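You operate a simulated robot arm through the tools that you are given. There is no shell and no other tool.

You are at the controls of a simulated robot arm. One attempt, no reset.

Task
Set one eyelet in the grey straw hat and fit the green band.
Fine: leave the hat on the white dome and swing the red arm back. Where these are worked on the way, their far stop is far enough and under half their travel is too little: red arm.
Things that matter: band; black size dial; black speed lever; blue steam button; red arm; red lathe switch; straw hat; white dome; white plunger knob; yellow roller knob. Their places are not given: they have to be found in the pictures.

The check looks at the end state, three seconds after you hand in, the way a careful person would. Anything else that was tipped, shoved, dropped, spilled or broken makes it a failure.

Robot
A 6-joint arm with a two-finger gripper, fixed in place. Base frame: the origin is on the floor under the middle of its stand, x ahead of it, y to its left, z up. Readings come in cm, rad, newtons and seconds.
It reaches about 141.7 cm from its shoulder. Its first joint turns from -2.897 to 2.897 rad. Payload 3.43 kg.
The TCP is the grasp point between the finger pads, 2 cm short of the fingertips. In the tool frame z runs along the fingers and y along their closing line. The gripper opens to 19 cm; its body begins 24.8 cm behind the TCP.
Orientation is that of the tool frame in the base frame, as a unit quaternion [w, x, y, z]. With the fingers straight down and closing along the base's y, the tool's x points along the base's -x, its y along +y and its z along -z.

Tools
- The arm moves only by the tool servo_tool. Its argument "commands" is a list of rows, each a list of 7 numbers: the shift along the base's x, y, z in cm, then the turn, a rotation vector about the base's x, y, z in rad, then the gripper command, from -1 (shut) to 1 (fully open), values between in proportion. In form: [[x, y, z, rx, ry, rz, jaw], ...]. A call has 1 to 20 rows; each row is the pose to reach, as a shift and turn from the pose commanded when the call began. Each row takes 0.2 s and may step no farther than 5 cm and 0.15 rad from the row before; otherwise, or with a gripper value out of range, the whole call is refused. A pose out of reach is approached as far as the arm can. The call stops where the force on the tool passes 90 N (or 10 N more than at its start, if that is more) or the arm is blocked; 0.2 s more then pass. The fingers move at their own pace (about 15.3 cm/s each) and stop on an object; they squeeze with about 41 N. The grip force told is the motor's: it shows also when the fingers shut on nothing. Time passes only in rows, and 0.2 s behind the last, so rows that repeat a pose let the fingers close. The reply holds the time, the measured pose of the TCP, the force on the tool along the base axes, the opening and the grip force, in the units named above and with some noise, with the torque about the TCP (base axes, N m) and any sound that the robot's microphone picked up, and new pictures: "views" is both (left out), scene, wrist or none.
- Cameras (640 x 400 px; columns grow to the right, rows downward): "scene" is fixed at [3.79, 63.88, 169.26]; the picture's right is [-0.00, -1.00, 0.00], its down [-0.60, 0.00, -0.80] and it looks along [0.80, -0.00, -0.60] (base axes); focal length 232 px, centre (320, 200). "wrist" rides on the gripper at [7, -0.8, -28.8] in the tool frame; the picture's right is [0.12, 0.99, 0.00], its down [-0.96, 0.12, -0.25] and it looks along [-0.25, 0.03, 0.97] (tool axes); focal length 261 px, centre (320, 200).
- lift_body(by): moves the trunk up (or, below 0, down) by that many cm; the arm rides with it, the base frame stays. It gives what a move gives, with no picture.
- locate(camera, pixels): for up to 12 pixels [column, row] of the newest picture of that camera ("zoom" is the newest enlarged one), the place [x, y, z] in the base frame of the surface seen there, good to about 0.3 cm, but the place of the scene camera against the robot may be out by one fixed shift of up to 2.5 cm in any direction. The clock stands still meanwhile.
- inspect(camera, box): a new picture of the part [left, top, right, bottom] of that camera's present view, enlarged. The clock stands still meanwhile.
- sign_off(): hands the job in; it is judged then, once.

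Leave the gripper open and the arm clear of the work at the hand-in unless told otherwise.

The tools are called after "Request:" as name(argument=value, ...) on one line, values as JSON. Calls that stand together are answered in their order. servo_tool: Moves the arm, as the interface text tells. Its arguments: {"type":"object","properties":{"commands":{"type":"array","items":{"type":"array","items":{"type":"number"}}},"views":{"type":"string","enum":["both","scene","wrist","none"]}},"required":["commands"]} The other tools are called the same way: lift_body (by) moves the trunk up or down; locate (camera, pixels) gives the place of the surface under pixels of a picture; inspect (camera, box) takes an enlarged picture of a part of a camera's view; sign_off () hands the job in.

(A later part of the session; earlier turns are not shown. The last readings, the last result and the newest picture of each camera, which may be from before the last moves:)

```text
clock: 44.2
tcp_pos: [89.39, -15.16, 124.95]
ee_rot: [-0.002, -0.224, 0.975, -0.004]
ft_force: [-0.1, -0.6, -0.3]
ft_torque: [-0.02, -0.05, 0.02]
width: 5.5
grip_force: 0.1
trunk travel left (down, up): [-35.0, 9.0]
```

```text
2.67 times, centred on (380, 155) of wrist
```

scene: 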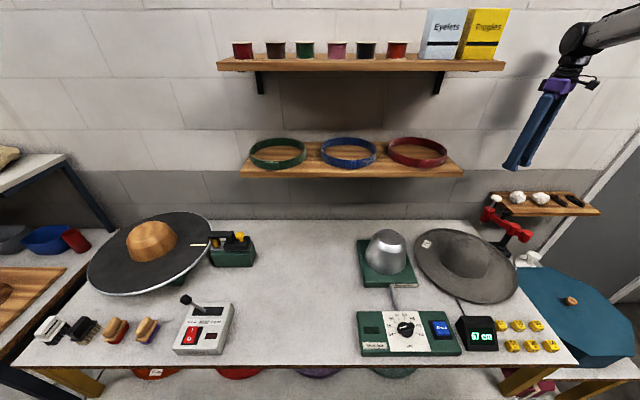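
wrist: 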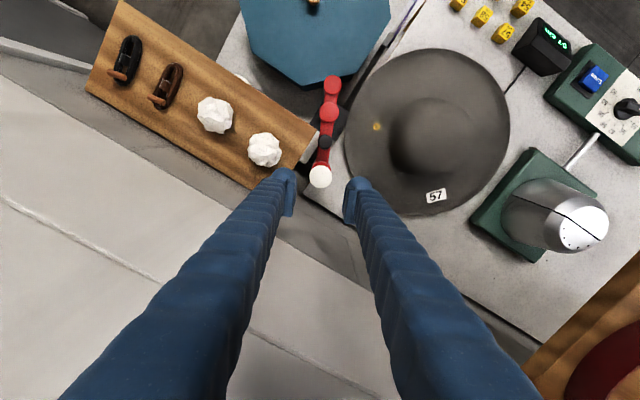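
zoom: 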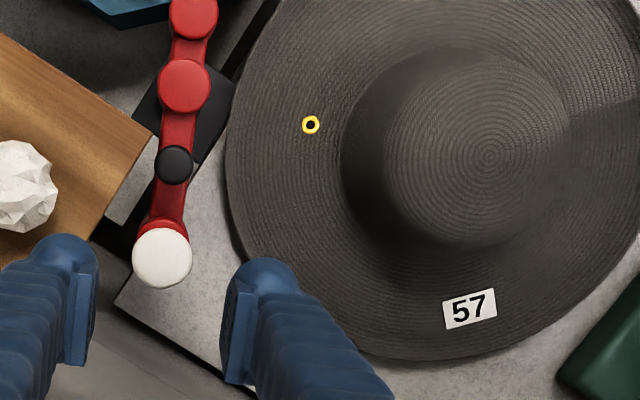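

Exactly one brass eyelet is set and the red arm is back. Next is the green band on the shelf. I'll first retract to x≈58 (in front of the shelves) and rise a little.

Request:
servo_tool(commands=[[-4.5, 0, 1.5, 0, 0, 0, -0.42], [-9, 0, 3, 0, 0, 0, -0.42], [-13.5, 0, 4.5, 0, 0, 0, -0.42], [-18, 0, 6, 0, 0, 0, -0.42], [-22.5, 0, 7.5, 0, 0, 0, -0.42], [-27, 0, 9, 0, 0, 0, -0.42], [-31.5, 0, 10.5, 0, 0, 0, -0.42], [-34, 4, 12, 0, 0, 0, -0.42], [-35, 8.5, 13.5, 0, 0, 0, -0.42], [-35, 13, 15, 0, 0, 0, -0.42], [-35, 17.8, 15, 0, 0, 0, -0.42], [-35, 22.6, 15, 0, 0, 0, -0.42], [-35, 27.4, 15, 0, 0, 0, -0.42], [-35, 32.2, 15, 0, 0, 0, -0.42], [-35, 37, 15, 0, 0, 0, -0.42], [-35, 41.8, 15, 0, 0, 0, -0.42], [-35, 46.6, 15, 0, 0, 0, -0.42], [-35, 51.4, 15, 0, 0, 0, -0.42], [-35, 56.2, 15, 0, 0, 0, -0.42]])

```text
clock: 48.2
tcp_pos: [54.48, 41.32, 139.55]
ee_rot: [-0.002, -0.223, 0.975, -0.005]
ft_force: [0.4, 0.3, -0.3]
ft_torque: [-0.11, 0.04, 0.0]
width: 5.5
grip_force: 0.1
trunk travel left (down, up): [-35.0, 9.0]
```

scene: 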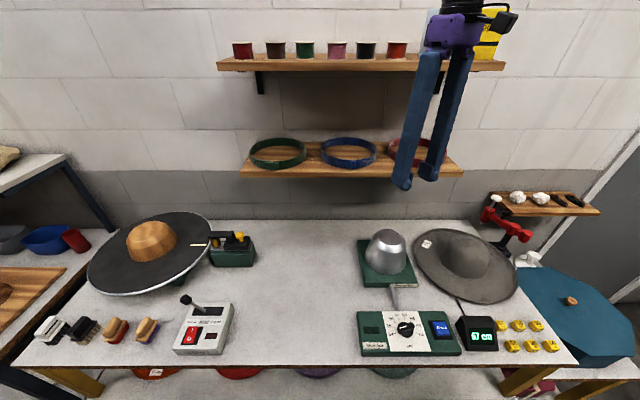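
wrist: 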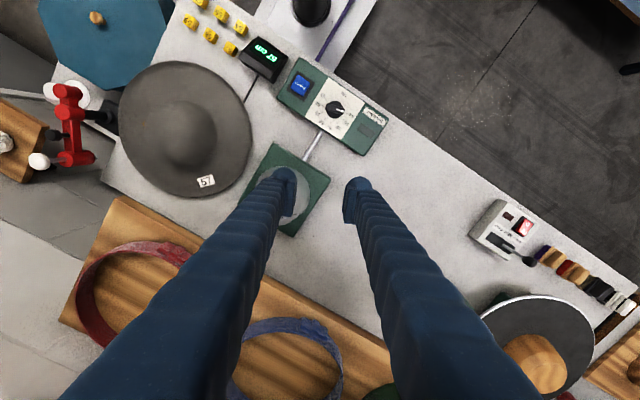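

I'll continue along y to about 73, then pitch the gripper about 45° so the fingers point forward and down towards the green band.

Request:
servo_tool(commands=[[0, 4.8, 0, 0, 0, 0, -0.42], [0, 9.6, 0, 0, 0, 0, -0.42], [0, 14.4, 0, 0, 0, 0, -0.42], [0, 19.2, 0, 0, 0, 0, -0.42], [0, 24, 0, 0, 0, 0, -0.42], [0, 28.5, 1, 0, 0, 0, -0.42], [0, 32, 2, 0, 0, 0, -0.42], [0, 32, 3, 0.057, -0.118, 0, -0.42], [0, 32, 4, 0.114, -0.235, 0, -0.42], [0, 32, 5, 0.171, -0.353, 0, -0.42], [0, 32, 5, 0.229, -0.471, 0, -0.42], [0, 32, 5, 0.286, -0.588, 0, -0.42], [0, 32, 5, 0.343, -0.706, 0, -0.42], [0, 32, 5, 0.343, -0.706, 0, -0.42]])

```text
clock: 51.4
tcp_pos: [59.41, 69.16, 142.39]
ee_rot: [0.366, -0.178, 0.911, 0.059]
ft_force: [0.0, -0.9, 2.1]
ft_torque: [0.13, 0.26, 0.23]
width: 5.47
grip_force: 0.0
out of reach, approached as far as the arm can: row 7
trunk travel left (down, up): [-35.0, 9.0]
stopped in row 14: the arm was blocked; the commanded pose is now the measured one
```

scene: 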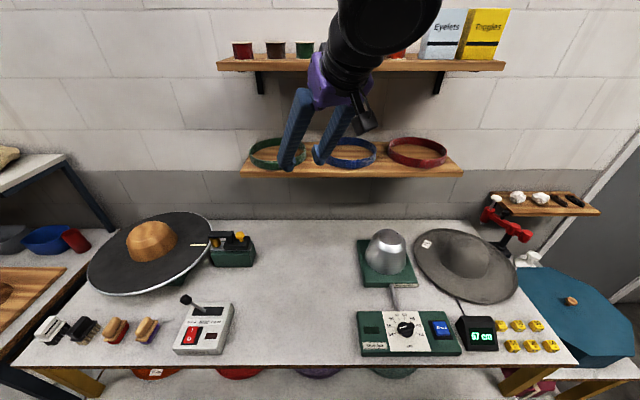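
wrist: 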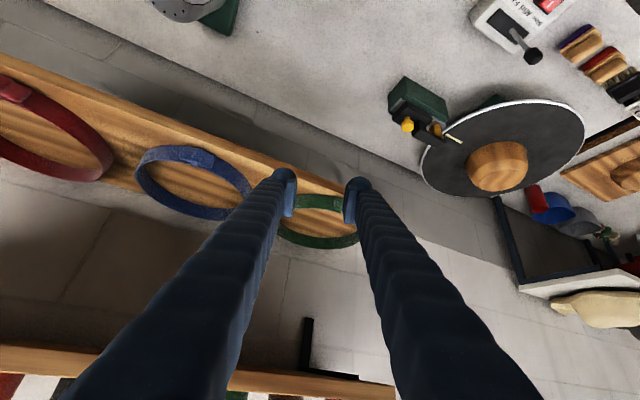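

The arm hit a joint limit near the body, but the orientation is nearly what I want, with the fingers pitched about 44° and heading about 20°. The green band is visible between the fingers at (320,220). I'll zoom in and measure it.

Request:
inspect(camera="wrist", box=[240, 150, 400, 260])

Request:
locate(camera="scene", pixels=[[255, 157], [252, 150], [262, 163], [270, 165], [285, 168], [300, 160], [305, 150], [290, 143], [265, 143], [280, 141], [240, 176], [248, 170]])

```text
3.64 times, centred on (320, 205) of wrist
```

zoom: 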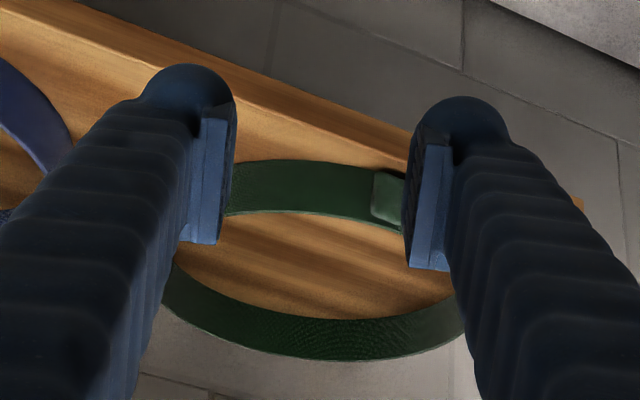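

```text
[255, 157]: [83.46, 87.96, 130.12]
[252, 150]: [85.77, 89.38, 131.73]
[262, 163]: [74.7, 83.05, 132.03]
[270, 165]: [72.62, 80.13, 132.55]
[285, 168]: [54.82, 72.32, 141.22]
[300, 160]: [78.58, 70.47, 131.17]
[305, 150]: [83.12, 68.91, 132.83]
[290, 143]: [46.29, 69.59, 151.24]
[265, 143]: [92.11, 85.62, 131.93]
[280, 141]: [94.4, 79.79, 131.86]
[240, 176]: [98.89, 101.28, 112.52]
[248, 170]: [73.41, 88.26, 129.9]
```

The fingers hide parts of the band, so I'll open them fully to get an unobstructed view.

Request:
servo_tool(commands=[[0, 0, 0, 0, 0, 0, 0.3], [0, 0, 0, 0, 0, 0, 1], [0, 0, 0, 0, 0, 0, 1], [0, 0, 0, 0, 0, 0, 1]])

Request:
inspect(camera="wrist", box=[220, 140, 420, 265])

```text
clock: 52.4
tcp_pos: [59.45, 69.45, 142.14]
ee_rot: [0.365, -0.18, 0.912, 0.059]
ft_force: [0.2, -0.9, 0.1]
ft_torque: [0.11, 0.07, 0.11]
width: 19.03
grip_force: 0.1
trunk travel left (down, up): [-35.0, 9.0]
```

scene: 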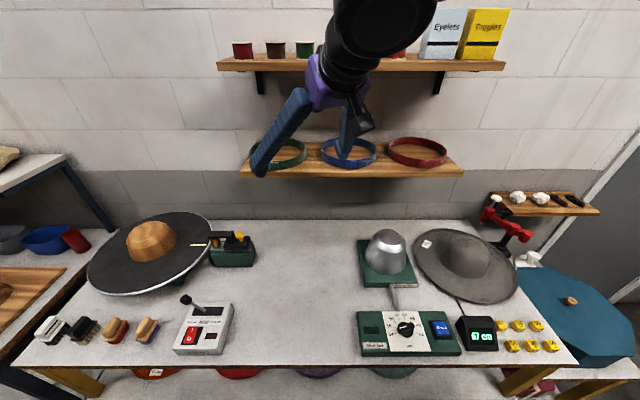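
wrist: 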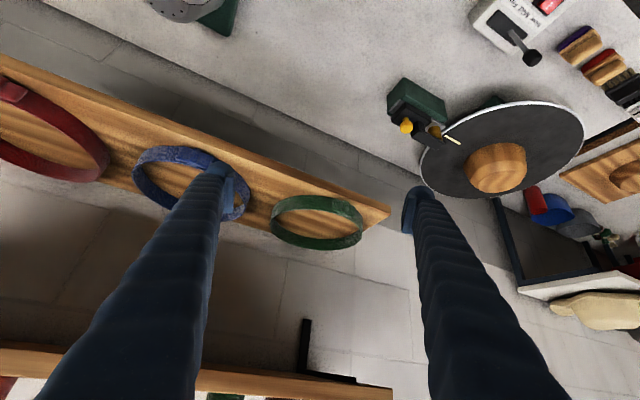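

```text
3.20 times, centred on (320, 202) of wrist
```

zoom: 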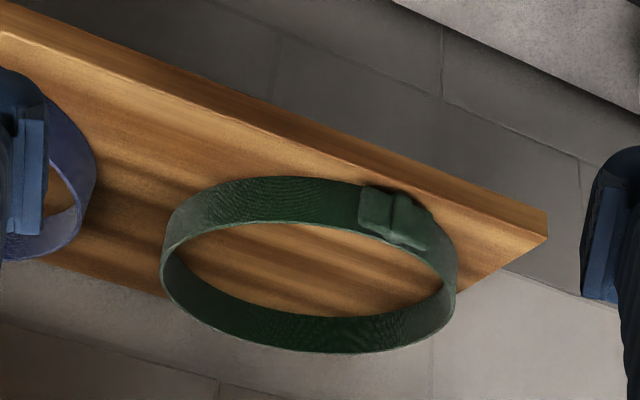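

Now the whole green band is visible; the buckle is at its front-left, at zoom (395,215). I'll sample the rim to fit its circle and height.

Request:
locate(camera="zoom", pixels=[[163, 270], [175, 240], [210, 227], [280, 222], [340, 230], [400, 250], [440, 280], [452, 275], [200, 315], [300, 350], [400, 345], [445, 310]])

Request:
locate(camera="zoom", pixels=[[280, 177], [200, 195], [375, 190], [370, 230], [430, 220], [420, 250], [455, 250], [300, 210], [300, 270], [547, 215], [400, 170], [350, 300]])

```text
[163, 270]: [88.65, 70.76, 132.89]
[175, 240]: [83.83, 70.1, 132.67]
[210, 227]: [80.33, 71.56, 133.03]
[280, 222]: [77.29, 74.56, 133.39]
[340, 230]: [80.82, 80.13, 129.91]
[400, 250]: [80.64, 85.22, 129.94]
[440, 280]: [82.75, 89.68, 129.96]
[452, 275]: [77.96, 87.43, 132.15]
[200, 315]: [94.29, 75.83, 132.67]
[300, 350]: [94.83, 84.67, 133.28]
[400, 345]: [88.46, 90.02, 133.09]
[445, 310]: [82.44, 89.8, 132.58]
```

```text
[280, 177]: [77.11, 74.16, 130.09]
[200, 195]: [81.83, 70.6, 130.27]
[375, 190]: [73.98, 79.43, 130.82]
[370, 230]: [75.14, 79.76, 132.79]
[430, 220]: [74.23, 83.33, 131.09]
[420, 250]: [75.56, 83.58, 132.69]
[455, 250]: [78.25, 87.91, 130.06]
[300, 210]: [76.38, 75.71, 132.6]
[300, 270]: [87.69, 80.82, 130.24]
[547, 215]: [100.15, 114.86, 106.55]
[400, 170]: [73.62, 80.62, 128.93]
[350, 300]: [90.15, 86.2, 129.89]
```

The band fits a circle centred at about (85.7, 80.2), radius about 10.1, from z 130 to 133.1, with the buckle on the front. I'll pinch it front-left, tangent to the finger heading, near (80.7, 88.9). First I'll move to a pre-pinch point above it with the jaw at about 5.7 cm.

Request:
servo_tool(commands=[[3, 2.8, 0, 0, 0, 0.02, -0.4], [6, 5.6, 0, 0, 0, 0.04, -0.4], [9, 8.4, 0, 0, 0, 0.06, -0.4], [12, 11.2, 0, 0, 0, 0.08, -0.4], [15, 14, 0, 0, 0, 0.1, -0.4], [18, 16.8, -1, 0, 0, 0.12, -0.4], [21.2, 19.5, -2, 0, 0, 0.14, -0.4], [21.2, 19.5, -3.5, 0, 0, 0.14, -0.4], [21.2, 19.5, -3.5, 0, 0, 0.14, -0.4]])

Request:
inspect(camera="wrist", box=[220, 120, 420, 270])

Request:
inspect(camera="scene", box=[200, 90, 360, 190])

```text
clock: 54.4
tcp_pos: [80.12, 89.49, 139.0]
ee_rot: [0.361, -0.244, 0.896, 0.087]
ft_force: [-0.1, 0.4, -0.5]
ft_torque: [0.09, 0.03, 0.04]
width: 5.7
grip_force: 0.1
trunk travel left (down, up): [-35.0, 9.0]
```

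scene: 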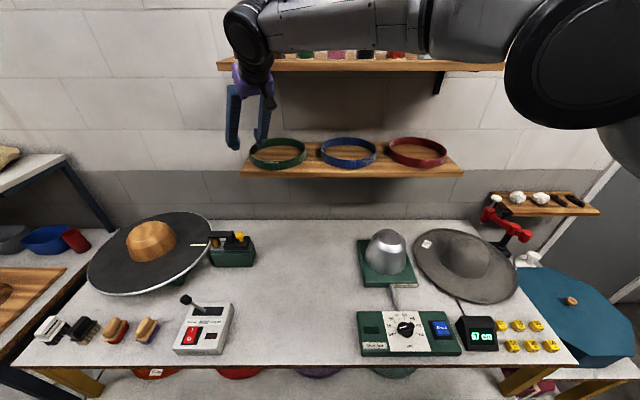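
wrist: 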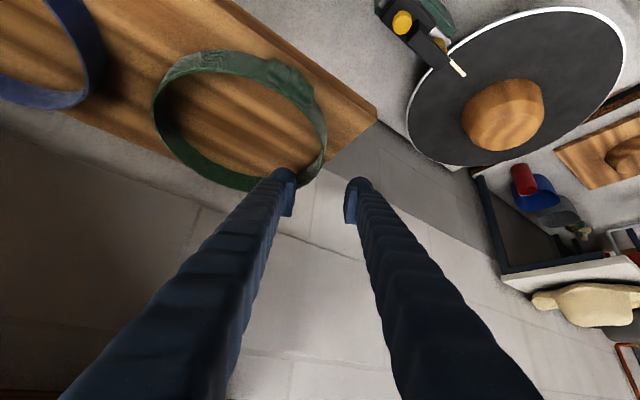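

```text
2.67 times, centred on (320, 195) of wrist
```

zoom: 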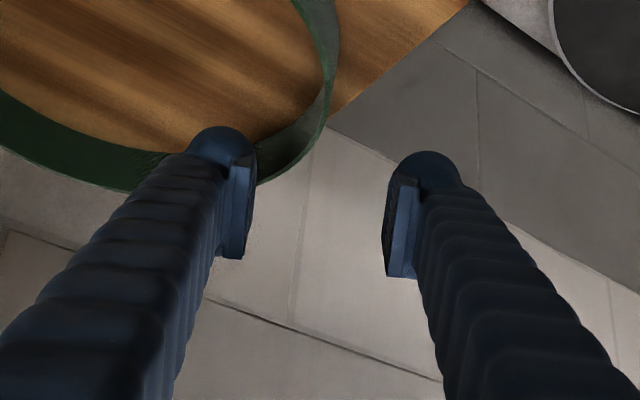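

```text
4.00 times, centred on (280, 140) of scene
```

zoom: 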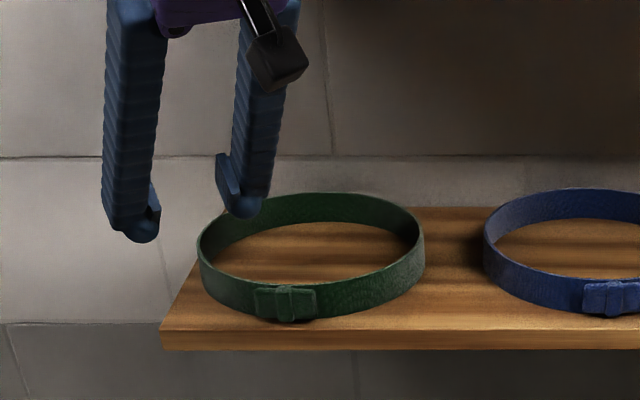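

The fingers are over the front-left part of the band, though in the image the band lies left of centre. I'll measure the nearby rim points again from this close view.

Request:
locate(camera="zoom", pixels=[[332, 60], [333, 85], [329, 115], [320, 135], [305, 155], [285, 170], [262, 182], [335, 30], [320, 10], [322, 100], [240, 235], [395, 240]])

Request:
locate(camera="wrist", pixels=[[154, 100], [165, 140], [200, 172], [240, 188], [180, 62], [230, 52], [270, 70], [325, 140], [310, 105], [285, 82], [170, 80], [300, 97]])

```text
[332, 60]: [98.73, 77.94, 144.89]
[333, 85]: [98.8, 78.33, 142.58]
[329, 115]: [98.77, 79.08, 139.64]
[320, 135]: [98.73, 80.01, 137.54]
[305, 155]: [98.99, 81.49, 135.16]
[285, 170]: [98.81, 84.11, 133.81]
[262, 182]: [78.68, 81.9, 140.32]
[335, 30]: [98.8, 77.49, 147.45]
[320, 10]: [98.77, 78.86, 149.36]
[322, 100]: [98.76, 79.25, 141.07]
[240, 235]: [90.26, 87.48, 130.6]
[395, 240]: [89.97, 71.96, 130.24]
```

```text
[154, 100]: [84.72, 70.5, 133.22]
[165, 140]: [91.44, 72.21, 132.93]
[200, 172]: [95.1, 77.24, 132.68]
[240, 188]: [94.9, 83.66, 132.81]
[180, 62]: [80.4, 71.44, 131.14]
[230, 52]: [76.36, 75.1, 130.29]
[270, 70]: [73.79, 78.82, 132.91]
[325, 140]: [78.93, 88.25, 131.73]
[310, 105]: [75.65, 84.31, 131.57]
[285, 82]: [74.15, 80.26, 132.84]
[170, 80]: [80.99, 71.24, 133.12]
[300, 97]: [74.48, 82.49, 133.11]
```

(That first batch used the scene zoom by mistake; the wrist readings confirm centre ≈ (85.7, 80.3) and mid-wall radius ≈ 10.1.) I'll hold still for one reading to see the true TCP position before lowering.

Request:
servo_tool(commands=[[0, 0, 0, 0, 0, 0, -0.4], [0, 0, 0, 0, 0, 0, -0.4]], views="none")

Request:
servo_tool(commands=[[0, 0, 0, 0, 0, 0, -0.4]], views="none")

```text
clock: 55.0
tcp_pos: [80.08, 89.51, 139.12]
ee_rot: [0.362, -0.245, 0.895, 0.088]
ft_force: [-0.3, 0.0, -0.5]
ft_torque: [-0.03, 0.0, -0.04]
width: 5.67
grip_force: 0.2
trunk travel left (down, up): [-35.0, 9.0]
```

```text
clock: 55.4
tcp_pos: [79.98, 89.58, 139.14]
ee_rot: [0.361, -0.244, 0.896, 0.088]
ft_force: [0.2, 0.9, -0.1]
ft_torque: [-0.01, -0.01, -0.04]
width: 5.7
grip_force: 0.1
trunk travel left (down, up): [-35.0, 9.0]
```

The TCP really is at (80.05, 89.5, 139.1). I'll correct by (+0.6, -0.45) and lower to z≈135.8, just above the rim, then check.

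Request:
servo_tool(commands=[[0.6, -0.45, -1, 0, 0, 0, -0.4], [0.6, -0.45, -2.2, 0, 0, 0, -0.4], [0.6, -0.45, -3.3, 0, 0, 0, -0.4], [0.6, -0.45, -3.3, 0, 0, 0, -0.4]])

Request:
inspect(camera="scene", box=[200, 90, 360, 190])

Request:
inspect(camera="wrist", box=[220, 120, 420, 270])

```text
clock: 56.4
tcp_pos: [80.63, 88.98, 135.81]
ee_rot: [0.362, -0.244, 0.895, 0.087]
ft_force: [-0.5, -0.8, -0.7]
ft_torque: [0.04, 0.0, 0.02]
width: 5.69
grip_force: 0.0
trunk travel left (down, up): [-35.0, 9.0]
```

scene: 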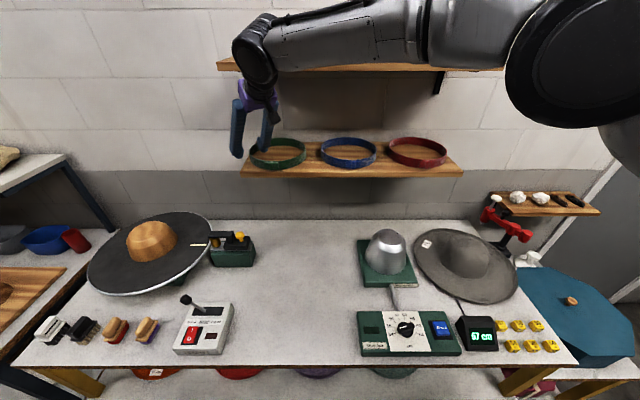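
wrist: 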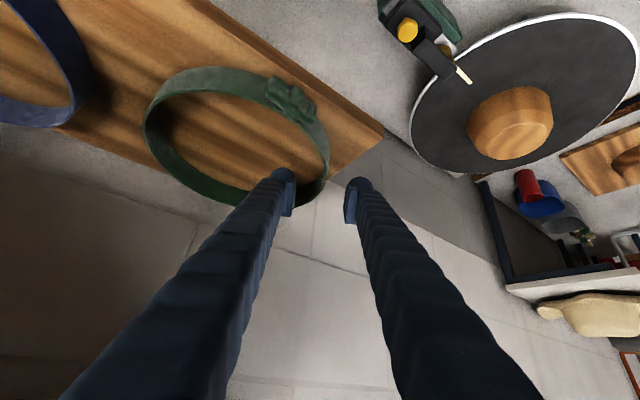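

```text
4.00 times, centred on (280, 140) of scene
```

zoom: 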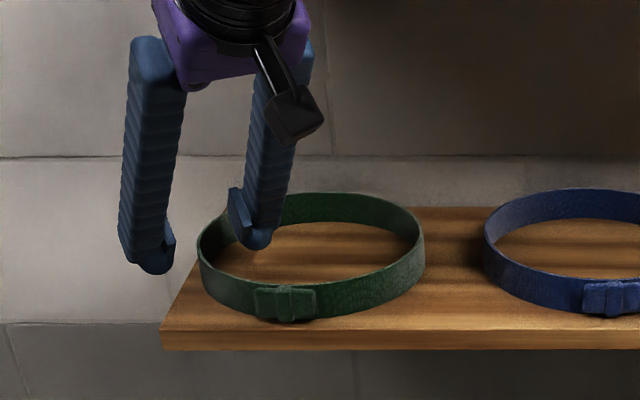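

```text
2.67 times, centred on (320, 195) of wrist
```

zoom: 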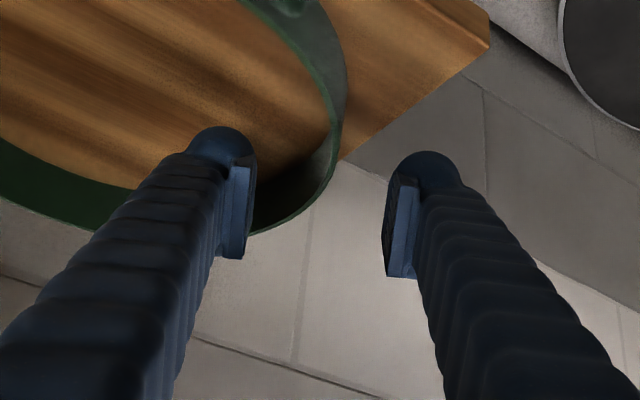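

The inner finger is inside the ring and the outer one outside it, with the wall between the pads. I'll lower to z≈132.5.

Request:
servo_tool(commands=[[0, 0, -1, 0, 0, 0, -0.4], [0, 0, -2, 0, 0, 0, -0.4], [0, 0, -2.8, 0, 0, 0, -0.4], [0, 0, -3.3, 0, 0, 0, -0.4], [0, 0, -3.3, 0, 0, 0, -0.4]])

Request:
inspect(camera="scene", box=[200, 90, 360, 190])

Request:
inspect(camera="wrist", box=[220, 120, 420, 270])

```text
clock: 57.6
tcp_pos: [80.74, 88.91, 132.66]
ee_rot: [0.362, -0.243, 0.896, 0.086]
ft_force: [-1.3, -0.3, 0.7]
ft_torque: [0.03, 0.04, 0.0]
width: 5.71
grip_force: 0.0
trunk travel left (down, up): [-35.0, 9.0]
```

scene: 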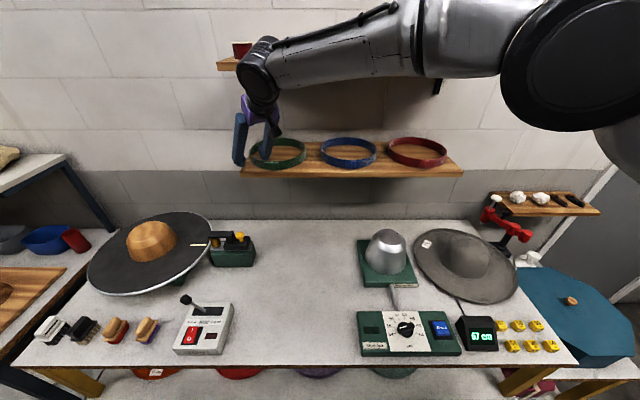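
wrist: 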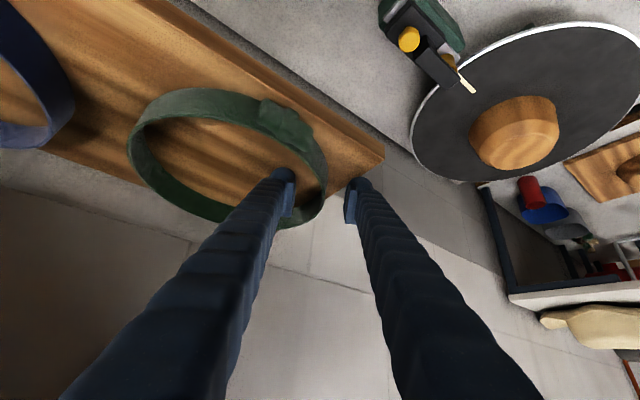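

```text
4.00 times, centred on (280, 140) of scene
```

zoom: 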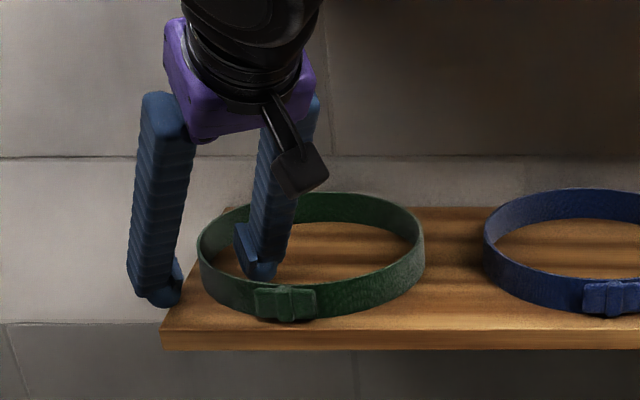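

```text
2.67 times, centred on (320, 195) of wrist
```

zoom: 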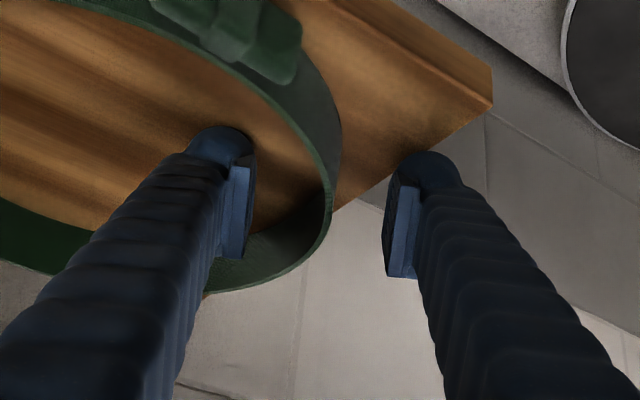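

The pads are either side of the wall with no contact yet. I'll close on the band.

Request:
servo_tool(commands=[[0, 0, 0, 0, 0, 0, -0.6], [0, 0, 0, 0, 0, 0, -0.8], [0, 0, 0, 0, 0, 0, -1], [0, 0, 0, 0, 0, 0, -1], [0, 0, 0, 0, 0, 0, -1]])

Request:
inspect(camera="scene", box=[200, 90, 360, 190])

Request:
inspect(camera="wrist", box=[220, 120, 420, 270])

```text
clock: 58.8
tcp_pos: [80.72, 88.9, 132.72]
ee_rot: [0.361, -0.243, 0.896, 0.087]
ft_force: [-0.7, 0.1, -0.1]
ft_torque: [0.01, 0.0, 0.01]
width: 0.59
grip_force: 36.4
trunk travel left (down, up): [-35.0, 9.0]
```

scene: 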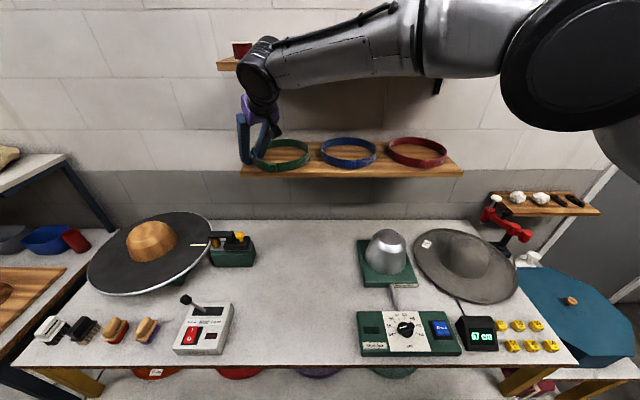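
wrist: 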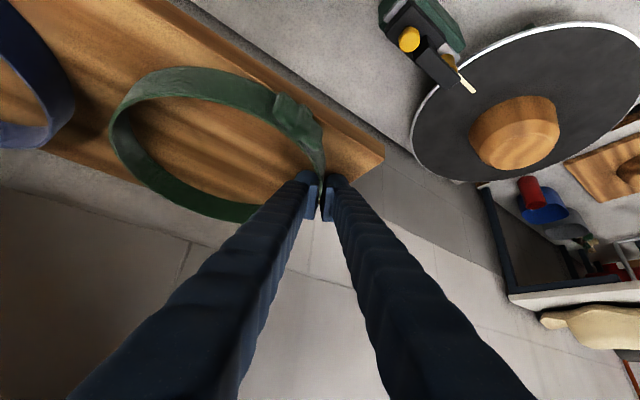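

```text
4.00 times, centred on (280, 140) of scene
```

zoom: 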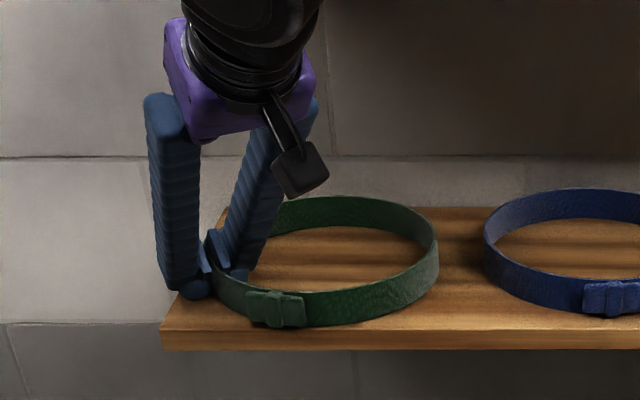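

```text
2.67 times, centred on (320, 195) of wrist
```

zoom: 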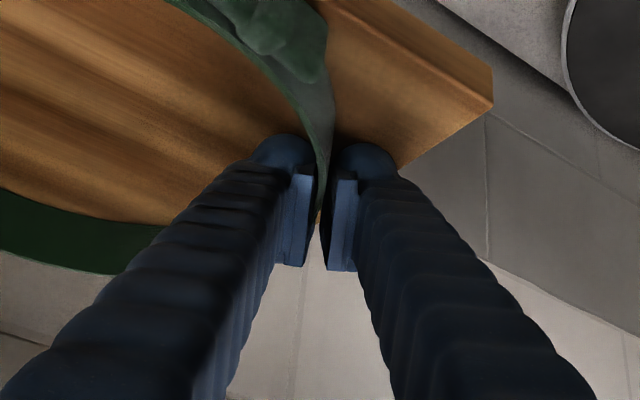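

The band is gripped (width 0.59 cm, 36 N). I'll lift 3 cm and check that it stays level.

Request:
servo_tool(commands=[[0, 0, 0.8, 0, 0, 0, -1], [0, 0, 1.8, 0, 0, 0, -1], [0, 0, 3, 0, 0, 0, -1], [0, 0, 3, 0, 0, 0, -1]])

Request:
inspect(camera="scene", box=[200, 90, 360, 190])

Request:
inspect(camera="wrist", box=[60, 40, 360, 240])

```text
clock: 59.8
tcp_pos: [80.76, 89.13, 135.51]
ee_rot: [0.361, -0.244, 0.896, 0.087]
ft_force: [-0.6, 0.7, -0.6]
ft_torque: [0.01, 0.04, 0.0]
width: 0.6
grip_force: 36.3
trunk travel left (down, up): [-35.0, 9.0]
```

scene: 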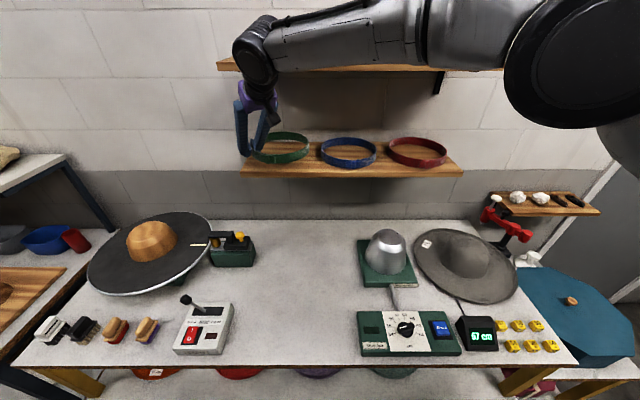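
wrist: 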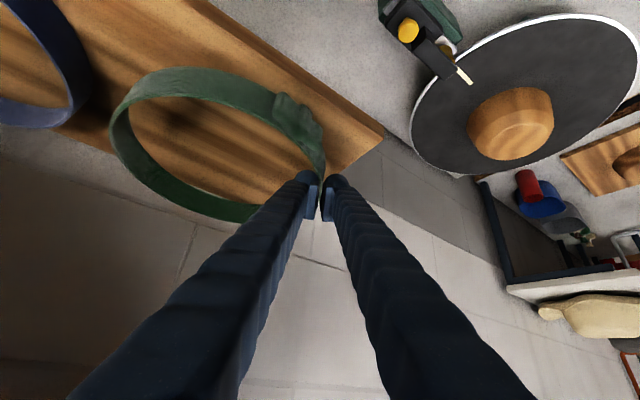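

```text
4.00 times, centred on (280, 140) of scene
```

zoom: 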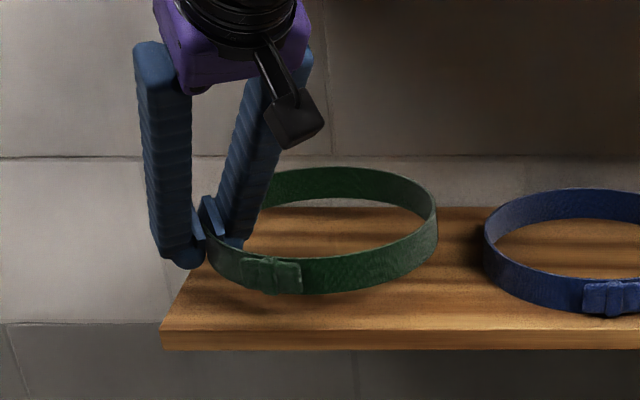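

```text
2.00 times, centred on (210, 140) of wrist
```

zoom: 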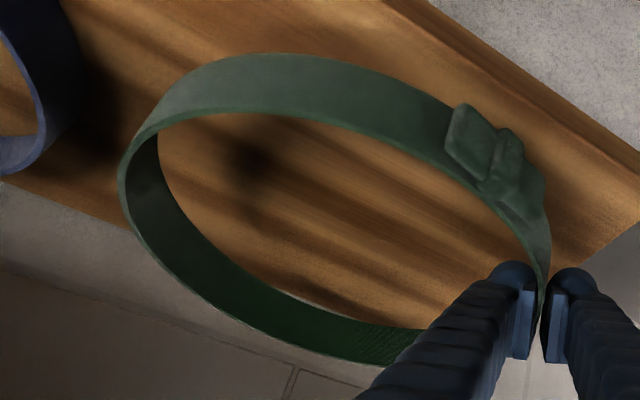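

The band is held level. I'll fit the ring's current centre relative to the gripper from this view.

Request:
locate(camera="zoom", pixels=[[121, 175], [135, 135], [180, 115], [240, 111], [300, 117], [360, 132], [430, 160], [480, 188], [520, 222], [140, 230], [185, 288], [240, 330]])

Request:
locate(camera="zoom", pixels=[[300, 353], [360, 363], [545, 260], [240, 60], [160, 100], [340, 66], [460, 110], [540, 200], [250, 160], [160, 150], [300, 300], [130, 190]])

```text
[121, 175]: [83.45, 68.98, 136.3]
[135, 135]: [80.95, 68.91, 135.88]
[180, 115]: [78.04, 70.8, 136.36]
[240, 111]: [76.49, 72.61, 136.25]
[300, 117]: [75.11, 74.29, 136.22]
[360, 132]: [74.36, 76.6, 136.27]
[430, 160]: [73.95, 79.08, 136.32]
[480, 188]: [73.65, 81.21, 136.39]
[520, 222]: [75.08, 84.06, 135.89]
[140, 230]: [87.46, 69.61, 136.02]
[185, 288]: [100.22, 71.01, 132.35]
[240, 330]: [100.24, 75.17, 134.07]
```

```text
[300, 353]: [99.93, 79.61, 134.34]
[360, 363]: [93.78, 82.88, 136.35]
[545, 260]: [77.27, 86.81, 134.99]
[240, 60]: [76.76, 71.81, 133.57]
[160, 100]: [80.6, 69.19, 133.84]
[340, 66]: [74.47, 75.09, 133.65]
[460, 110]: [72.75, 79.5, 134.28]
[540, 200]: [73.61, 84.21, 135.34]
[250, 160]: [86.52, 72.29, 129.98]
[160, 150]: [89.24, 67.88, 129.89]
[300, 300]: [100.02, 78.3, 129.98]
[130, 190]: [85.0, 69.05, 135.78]
```

The ring's centre sits at about TCP + (3.3, -10.0), level, with its bottom about 2.7 cm below the TCP. I'll raise it above the other bands and bring it out and across towards y≈60.

Request:
servo_tool(commands=[[0, 0, 2.5, 0, 0, 0, -1], [-0.5, 0, 5, 0, 0, 0, -1], [-2.5, -3, 6, 0, 0, 0, -1], [-4.5, -7, 6, 0, 0, 0, -1], [-6, -11, 6, 0, 0, 0, -1], [-7.5, -15, 6, 0, 0, 0, -1], [-8.5, -19, 6, 0, 0, 0, -1], [-9.5, -23, 6, 0, 0, 0, -1], [-10.5, -27, 6, 0, 0, 0, -1], [-10.5, -27, 6, 0, 0, 0, -1]])

```text
clock: 62.2
tcp_pos: [71.63, 60.81, 139.2]
ee_rot: [0.351, -0.238, 0.903, 0.076]
ft_force: [0.4, 1.0, -1.0]
ft_torque: [-0.1, 0.01, -0.07]
width: 0.61
grip_force: 36.2
trunk travel left (down, up): [-35.0, 9.0]
stopped in row 10: the arm was blocked; the commanded pose is now the measured one
```

scene: 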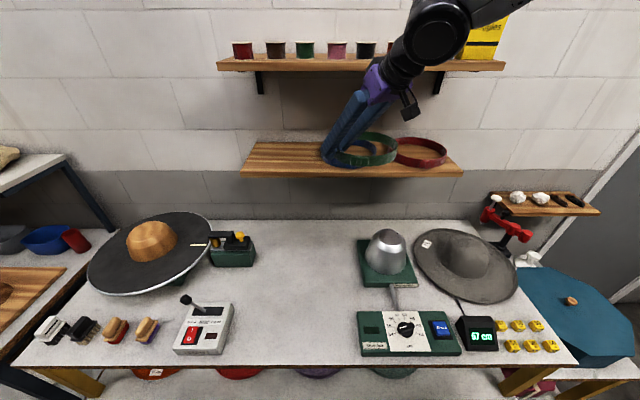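
wrist: 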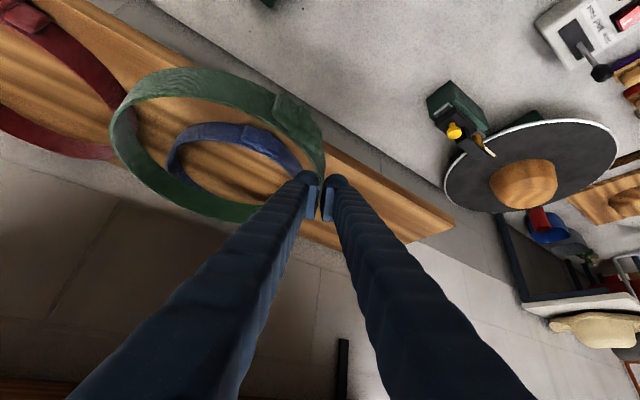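

The arm reached a joint limit here because the pitched tool folds the wrist too close to the body. The band is still held level, above the others. Turning the gripper so its body trails to the right should free the wrist, so I'll yaw +0.45 rad in place while rising slightly.

Request:
servo_tool(commands=[[0, 0, 0.3, 0, 0, 0.1, -1], [0, 0, 0.8, 0, 0, 0.2, -1], [0, 0, 1.2, 0, 0, 0.3, -1], [0, 0, 1.5, 0, 0, 0.4, -1], [0, 0, 1.5, 0, 0, 0.45, -1], [0, 0, 1.5, 0, 0, 0.45, -1]])

```text
clock: 63.6
tcp_pos: [71.32, 60.79, 141.45]
ee_rot: [0.327, -0.435, 0.824, 0.156]
ft_force: [0.4, 0.0, -0.3]
ft_torque: [0.02, 0.0, 0.02]
width: 0.63
grip_force: 36.4
trunk travel left (down, up): [-35.0, 9.0]
```

scene: 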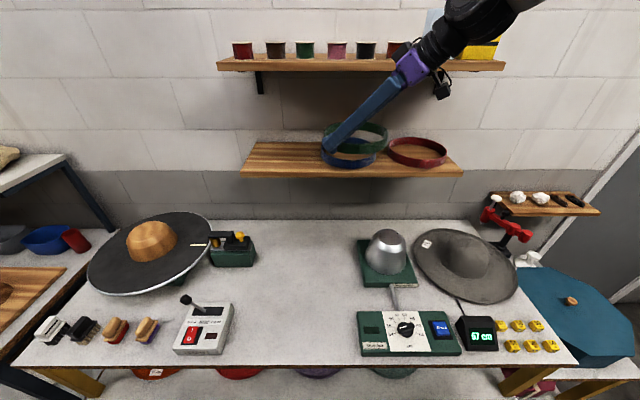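
wrist: 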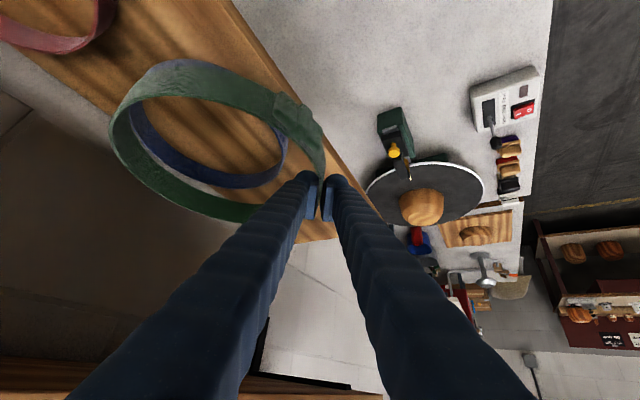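

That freed the wrist; the heading is now about 53° and the band is still level. I'll continue yawing while drawing back from the shelf.

Request:
servo_tool(commands=[[-1, 0, 0, 0, 0, 0.1, -1], [-2.2, 0, 0, 0, 0, 0.2, -1], [-3.6, -0.5, 0, 0, 0, 0.3, -1], [-5.2, -1.5, 0, 0, 0, 0.4, -1], [-7.2, -3, 0, 0, 0, 0.5, -1], [-9.5, -5, 0, 0, 0, 0.6, -1], [-12, -7, 0, 0, 0, 0.65, -1], [-12, -7, 0, 0, 0, 0.65, -1]])

```text
clock: 65.4
tcp_pos: [59.47, 53.81, 141.31]
ee_rot: [-0.261, 0.675, -0.643, -0.253]
ft_force: [0.6, -0.7, 0.0]
ft_torque: [0.06, 0.09, 0.02]
width: 0.62
grip_force: 36.6
trunk travel left (down, up): [-35.0, 9.0]
```

scene: 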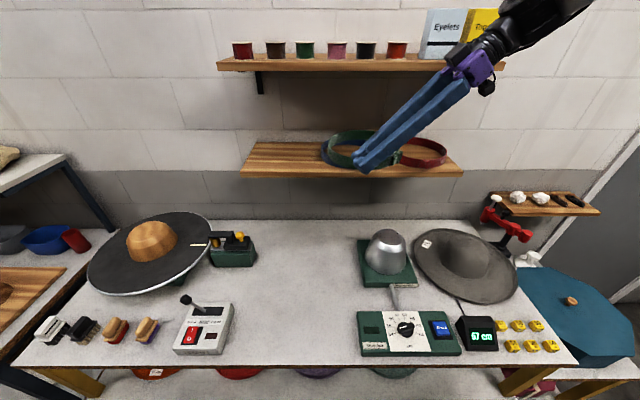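
wrist: 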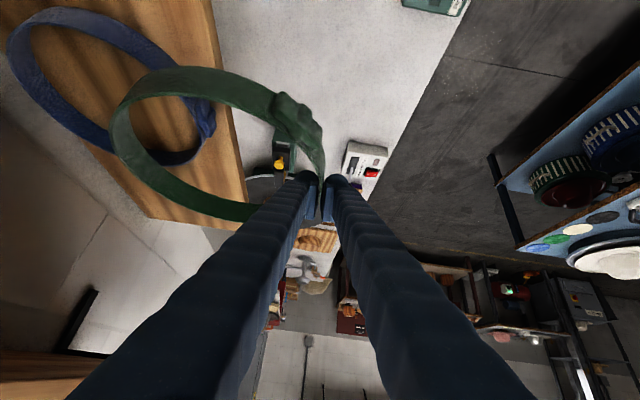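

The heading is now 90° (pointing +y) and the band is level at x≈59.5. I'll carry it along -y to above the hat side, staying high over the shelf.

Request:
servo_tool(commands=[[0, -3.5, 0, 0, 0, 0, -1], [0, -7.5, 0, 0, 0, 0, -1], [0, -11.5, 0, 0, 0, 0, -1], [0, -15.5, 0, 0, 0, 0, -1], [0, -19.5, 0, 0, 0, 0, -1], [0, -23.5, 0, 0, 0, 0, -1], [0, -27.5, 0, 0, 0, 0, -1], [0, -31.5, 0, 0, 0, 0, -1], [0, -35.5, 0, 0, 0, 0, -1], [0, -39.5, 0, 0, 0, 0, -1], [0, -43.5, 0, 0, 0, 0, -1], [0, -47, 0, 0, 0, 0, -1], [0, -49, 0, 0, 0, 0, -1], [0, -49, 0, 0, 0, 0, -1]])

```text
clock: 68.4
tcp_pos: [59.47, 4.82, 141.38]
ee_rot: [-0.261, 0.674, -0.643, -0.252]
ft_force: [-0.9, -0.8, -1.3]
ft_torque: [0.03, 0.01, -0.03]
width: 0.6
grip_force: 36.5
trunk travel left (down, up): [-35.0, 9.0]
```

scene: 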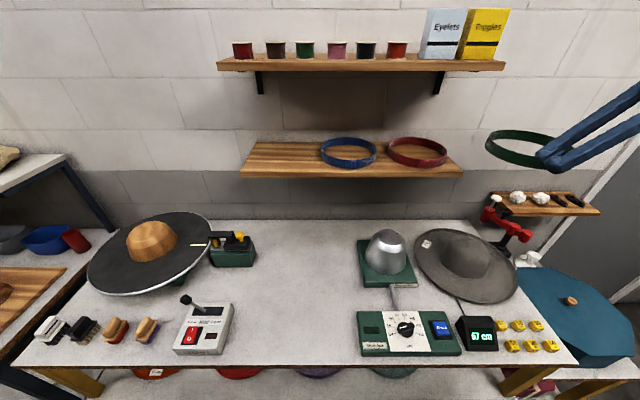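
wrist: 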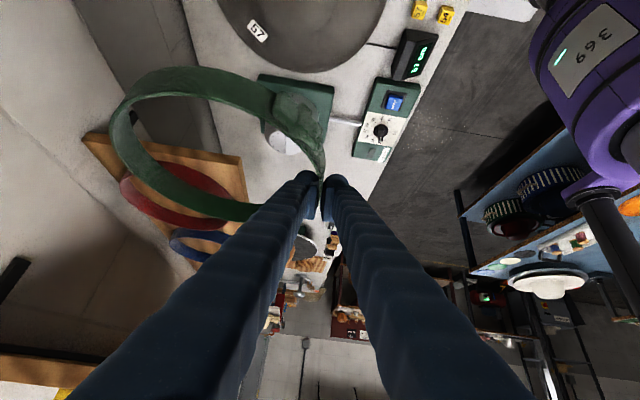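

The band is clear of the shelf, and the blue and red bands are undisturbed. I'll measure the ring's exact centre and level now.

Request:
inspect(camera="wrist", box=[90, 50, 350, 230])

```text
2.22 times, centred on (220, 140) of wrist
```

zoom: 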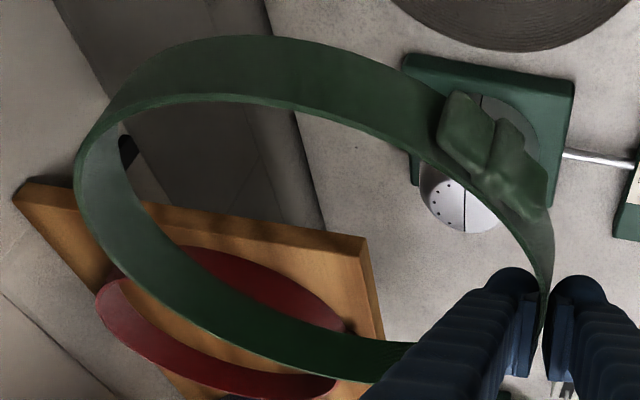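

I'll sample the top rim all round in this picture.

Request:
locate(camera="zoom", pixels=[[110, 117], [150, 102], [200, 96], [260, 99], [320, 110], [380, 130], [430, 157], [480, 188], [78, 175], [80, 210], [100, 255], [135, 293]])

Request:
locate(camera="zoom", pixels=[[180, 325], [240, 352], [300, 370], [360, 380], [530, 240], [543, 280], [180, 50], [250, 40], [320, 48], [390, 70], [160, 270], [220, 310]])

```text
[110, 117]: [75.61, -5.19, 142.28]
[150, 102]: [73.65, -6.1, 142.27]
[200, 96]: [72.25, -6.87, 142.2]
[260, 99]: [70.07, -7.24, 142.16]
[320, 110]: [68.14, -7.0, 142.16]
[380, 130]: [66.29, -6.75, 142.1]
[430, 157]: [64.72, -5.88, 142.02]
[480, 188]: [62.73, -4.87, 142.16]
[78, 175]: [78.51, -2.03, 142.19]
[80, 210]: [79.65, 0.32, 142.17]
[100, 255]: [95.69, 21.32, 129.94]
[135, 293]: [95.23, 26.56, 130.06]
```

```text
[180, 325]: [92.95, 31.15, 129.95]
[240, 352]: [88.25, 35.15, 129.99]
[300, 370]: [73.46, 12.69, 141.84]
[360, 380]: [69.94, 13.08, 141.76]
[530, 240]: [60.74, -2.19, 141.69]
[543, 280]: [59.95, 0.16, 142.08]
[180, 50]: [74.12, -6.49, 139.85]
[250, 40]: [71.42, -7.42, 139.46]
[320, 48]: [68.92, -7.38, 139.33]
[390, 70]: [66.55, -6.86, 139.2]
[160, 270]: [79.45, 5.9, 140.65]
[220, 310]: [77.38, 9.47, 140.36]
```

The ring centre is (69.65, 2.9), radius about 10.2, tilted only about 1°. The hat centre is about (70.1, 3.1), and I want the ring about 1 cm towards the gripper side to leave room for the inner finger. I'll shift by (-0.5, +0.2) and descend to TCP z≈103, keeping the ring above the crown top (97.4).

Request:
servo_tool(commands=[[-0.5, 0.2, -4.5, 0, 0, 0, -1], [-0.5, 0.2, -9, 0, 0, 0, -1], [-0.5, 0.2, -13.5, 0, 0, 0, -1], [-0.5, 0.2, -18, 0, 0, 0, -1], [-0.5, 0.2, -22.5, 0, 0, 0, -1], [-0.5, 0.2, -27, 0, 0, 0, -1], [-0.5, 0.2, -31, 0, 0, 0, -1], [-0.5, 0.2, -34.5, 0, 0, 0, -1], [-0.5, 0.2, -37, 0, 0, 0, -1], [-0.5, 0.2, -37, 0, 0, 0, -1]])

Request:
inspect(camera="scene", box=[390, 170, 570, 310])

Request:
inspect(camera="wrist", box=[90, 50, 350, 230])

```text
clock: 70.6
tcp_pos: [58.89, 4.94, 104.21]
ee_rot: [-0.261, 0.675, -0.643, -0.252]
ft_force: [-0.1, 0.4, -0.4]
ft_torque: [0.02, 0.02, -0.01]
width: 0.61
grip_force: 36.6
trunk travel left (down, up): [-35.0, 9.0]
```

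scene: 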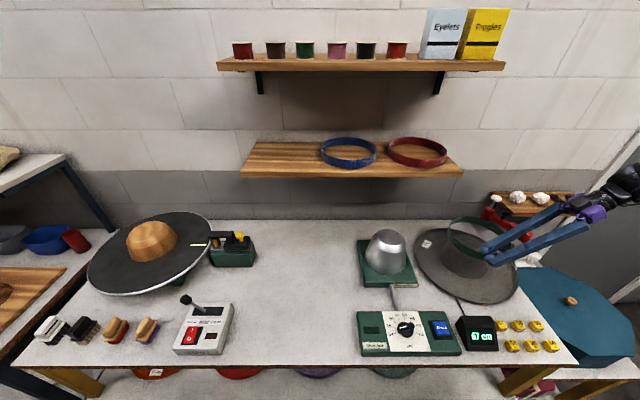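
wrist: 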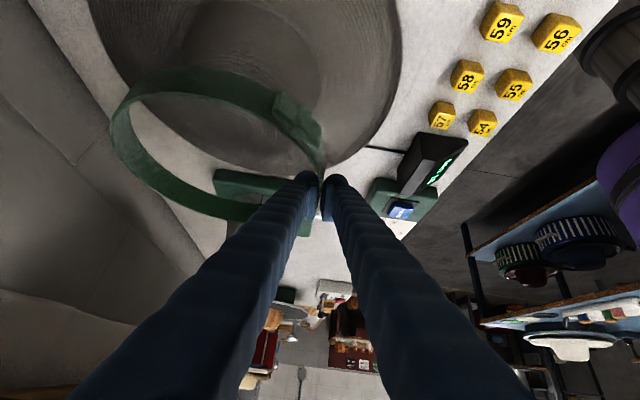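

```text
2.86 times, centred on (480, 240) of scene
```

zoom: 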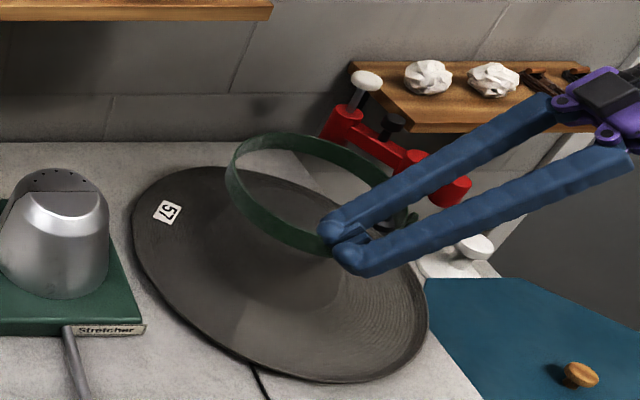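

```text
2.22 times, centred on (220, 140) of wrist
```

zoom: 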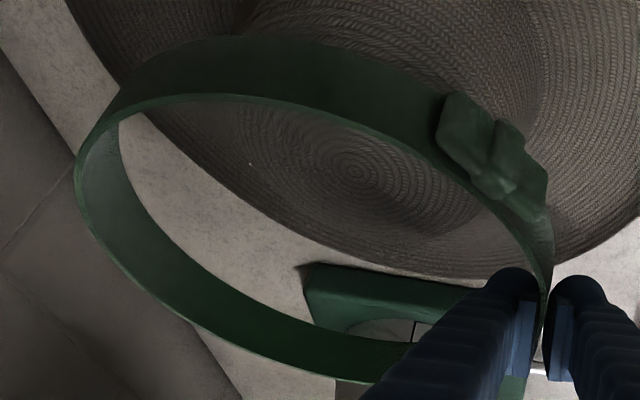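

I can see the crown's spiral centre at zoom (358,170) together with the ring rim. I'll measure both in the same view.

Request:
locate(camera="zoom", pixels=[[358, 170], [110, 117], [200, 96], [260, 99], [320, 110], [430, 157], [78, 175], [80, 215], [130, 285], [200, 335], [300, 370], [530, 240]])

Request:
locate(camera="zoom", pixels=[[300, 170], [420, 190], [358, 130], [300, 200], [350, 220], [250, 180], [440, 230], [360, 250], [250, 130], [480, 230], [270, 230], [200, 150]])

```text
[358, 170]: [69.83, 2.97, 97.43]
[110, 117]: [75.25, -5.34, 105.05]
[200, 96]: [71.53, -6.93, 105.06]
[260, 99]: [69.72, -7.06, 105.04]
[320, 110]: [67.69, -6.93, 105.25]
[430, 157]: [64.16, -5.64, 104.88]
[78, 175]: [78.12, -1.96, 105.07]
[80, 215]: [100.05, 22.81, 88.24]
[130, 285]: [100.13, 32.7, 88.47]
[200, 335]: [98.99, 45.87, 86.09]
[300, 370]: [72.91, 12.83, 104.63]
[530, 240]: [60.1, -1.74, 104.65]
```

```text
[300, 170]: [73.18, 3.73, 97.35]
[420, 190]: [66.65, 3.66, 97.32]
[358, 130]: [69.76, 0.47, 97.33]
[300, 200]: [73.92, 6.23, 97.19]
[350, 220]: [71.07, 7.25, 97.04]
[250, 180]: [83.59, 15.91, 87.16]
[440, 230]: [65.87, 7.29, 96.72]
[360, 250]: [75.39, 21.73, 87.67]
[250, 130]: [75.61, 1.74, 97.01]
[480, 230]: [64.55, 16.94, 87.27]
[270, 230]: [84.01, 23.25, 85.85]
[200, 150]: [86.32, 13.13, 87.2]
```

The crown centre is (69.85, 3.0) and the ring centre (69.2, 3.05), so the ring is well placed around it. I'll shift another 0.3 cm towards the gripper side and lower so the ring passes over the crown, to TCP z≈97.

Request:
servo_tool(commands=[[-0.3, 0, -1.5, 0, 0, 0, -1], [-0.3, 0, -3, 0, 0, 0, -1], [-0.3, 0, -4.5, 0, 0, 0, -1], [-0.3, 0, -6, 0, 0, 0, -1], [-0.3, 0, -7.2, 0, 0, 0, -1], [-0.3, 0, -7.2, 0, 0, 0, -1]])

Request:
inspect(camera="scene", box=[390, 170, 570, 310])

Request:
inspect(camera="wrist", box=[90, 50, 350, 230])

```text
clock: 72.0
tcp_pos: [58.63, 4.96, 97.07]
ee_rot: [-0.26, 0.675, -0.643, -0.252]
ft_force: [-0.3, 0.0, 0.3]
ft_torque: [-0.01, 0.03, 0.01]
width: 0.64
grip_force: 35.8
trunk travel left (down, up): [-35.0, 9.0]
```

scene: 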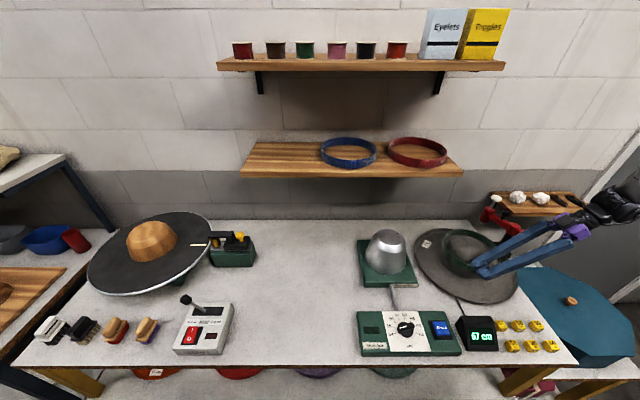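
wrist: 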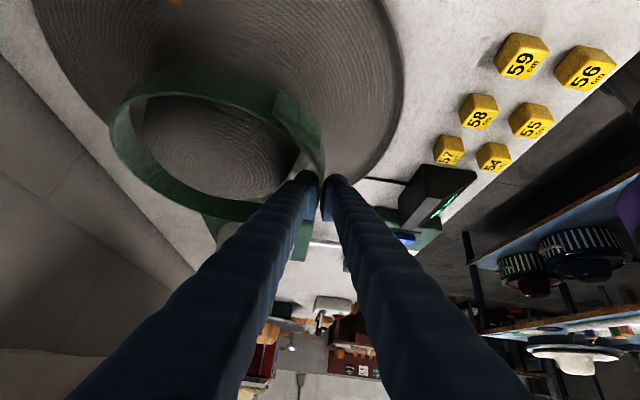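

```text
2.86 times, centred on (480, 240) of scene
```

zoom: 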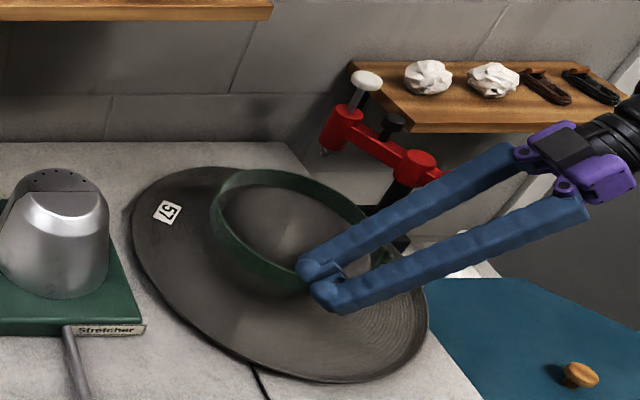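

```text
2.22 times, centred on (220, 140) of wrist
```

zoom: 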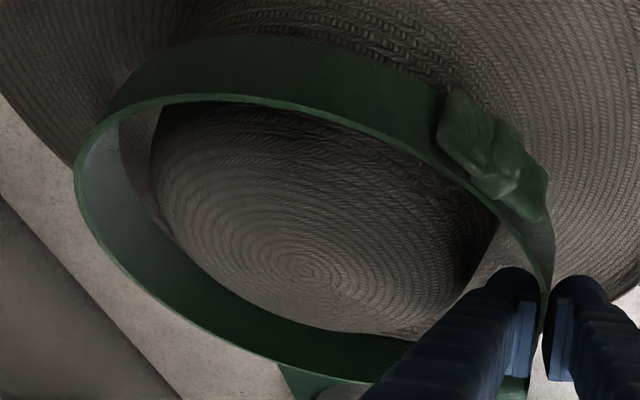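

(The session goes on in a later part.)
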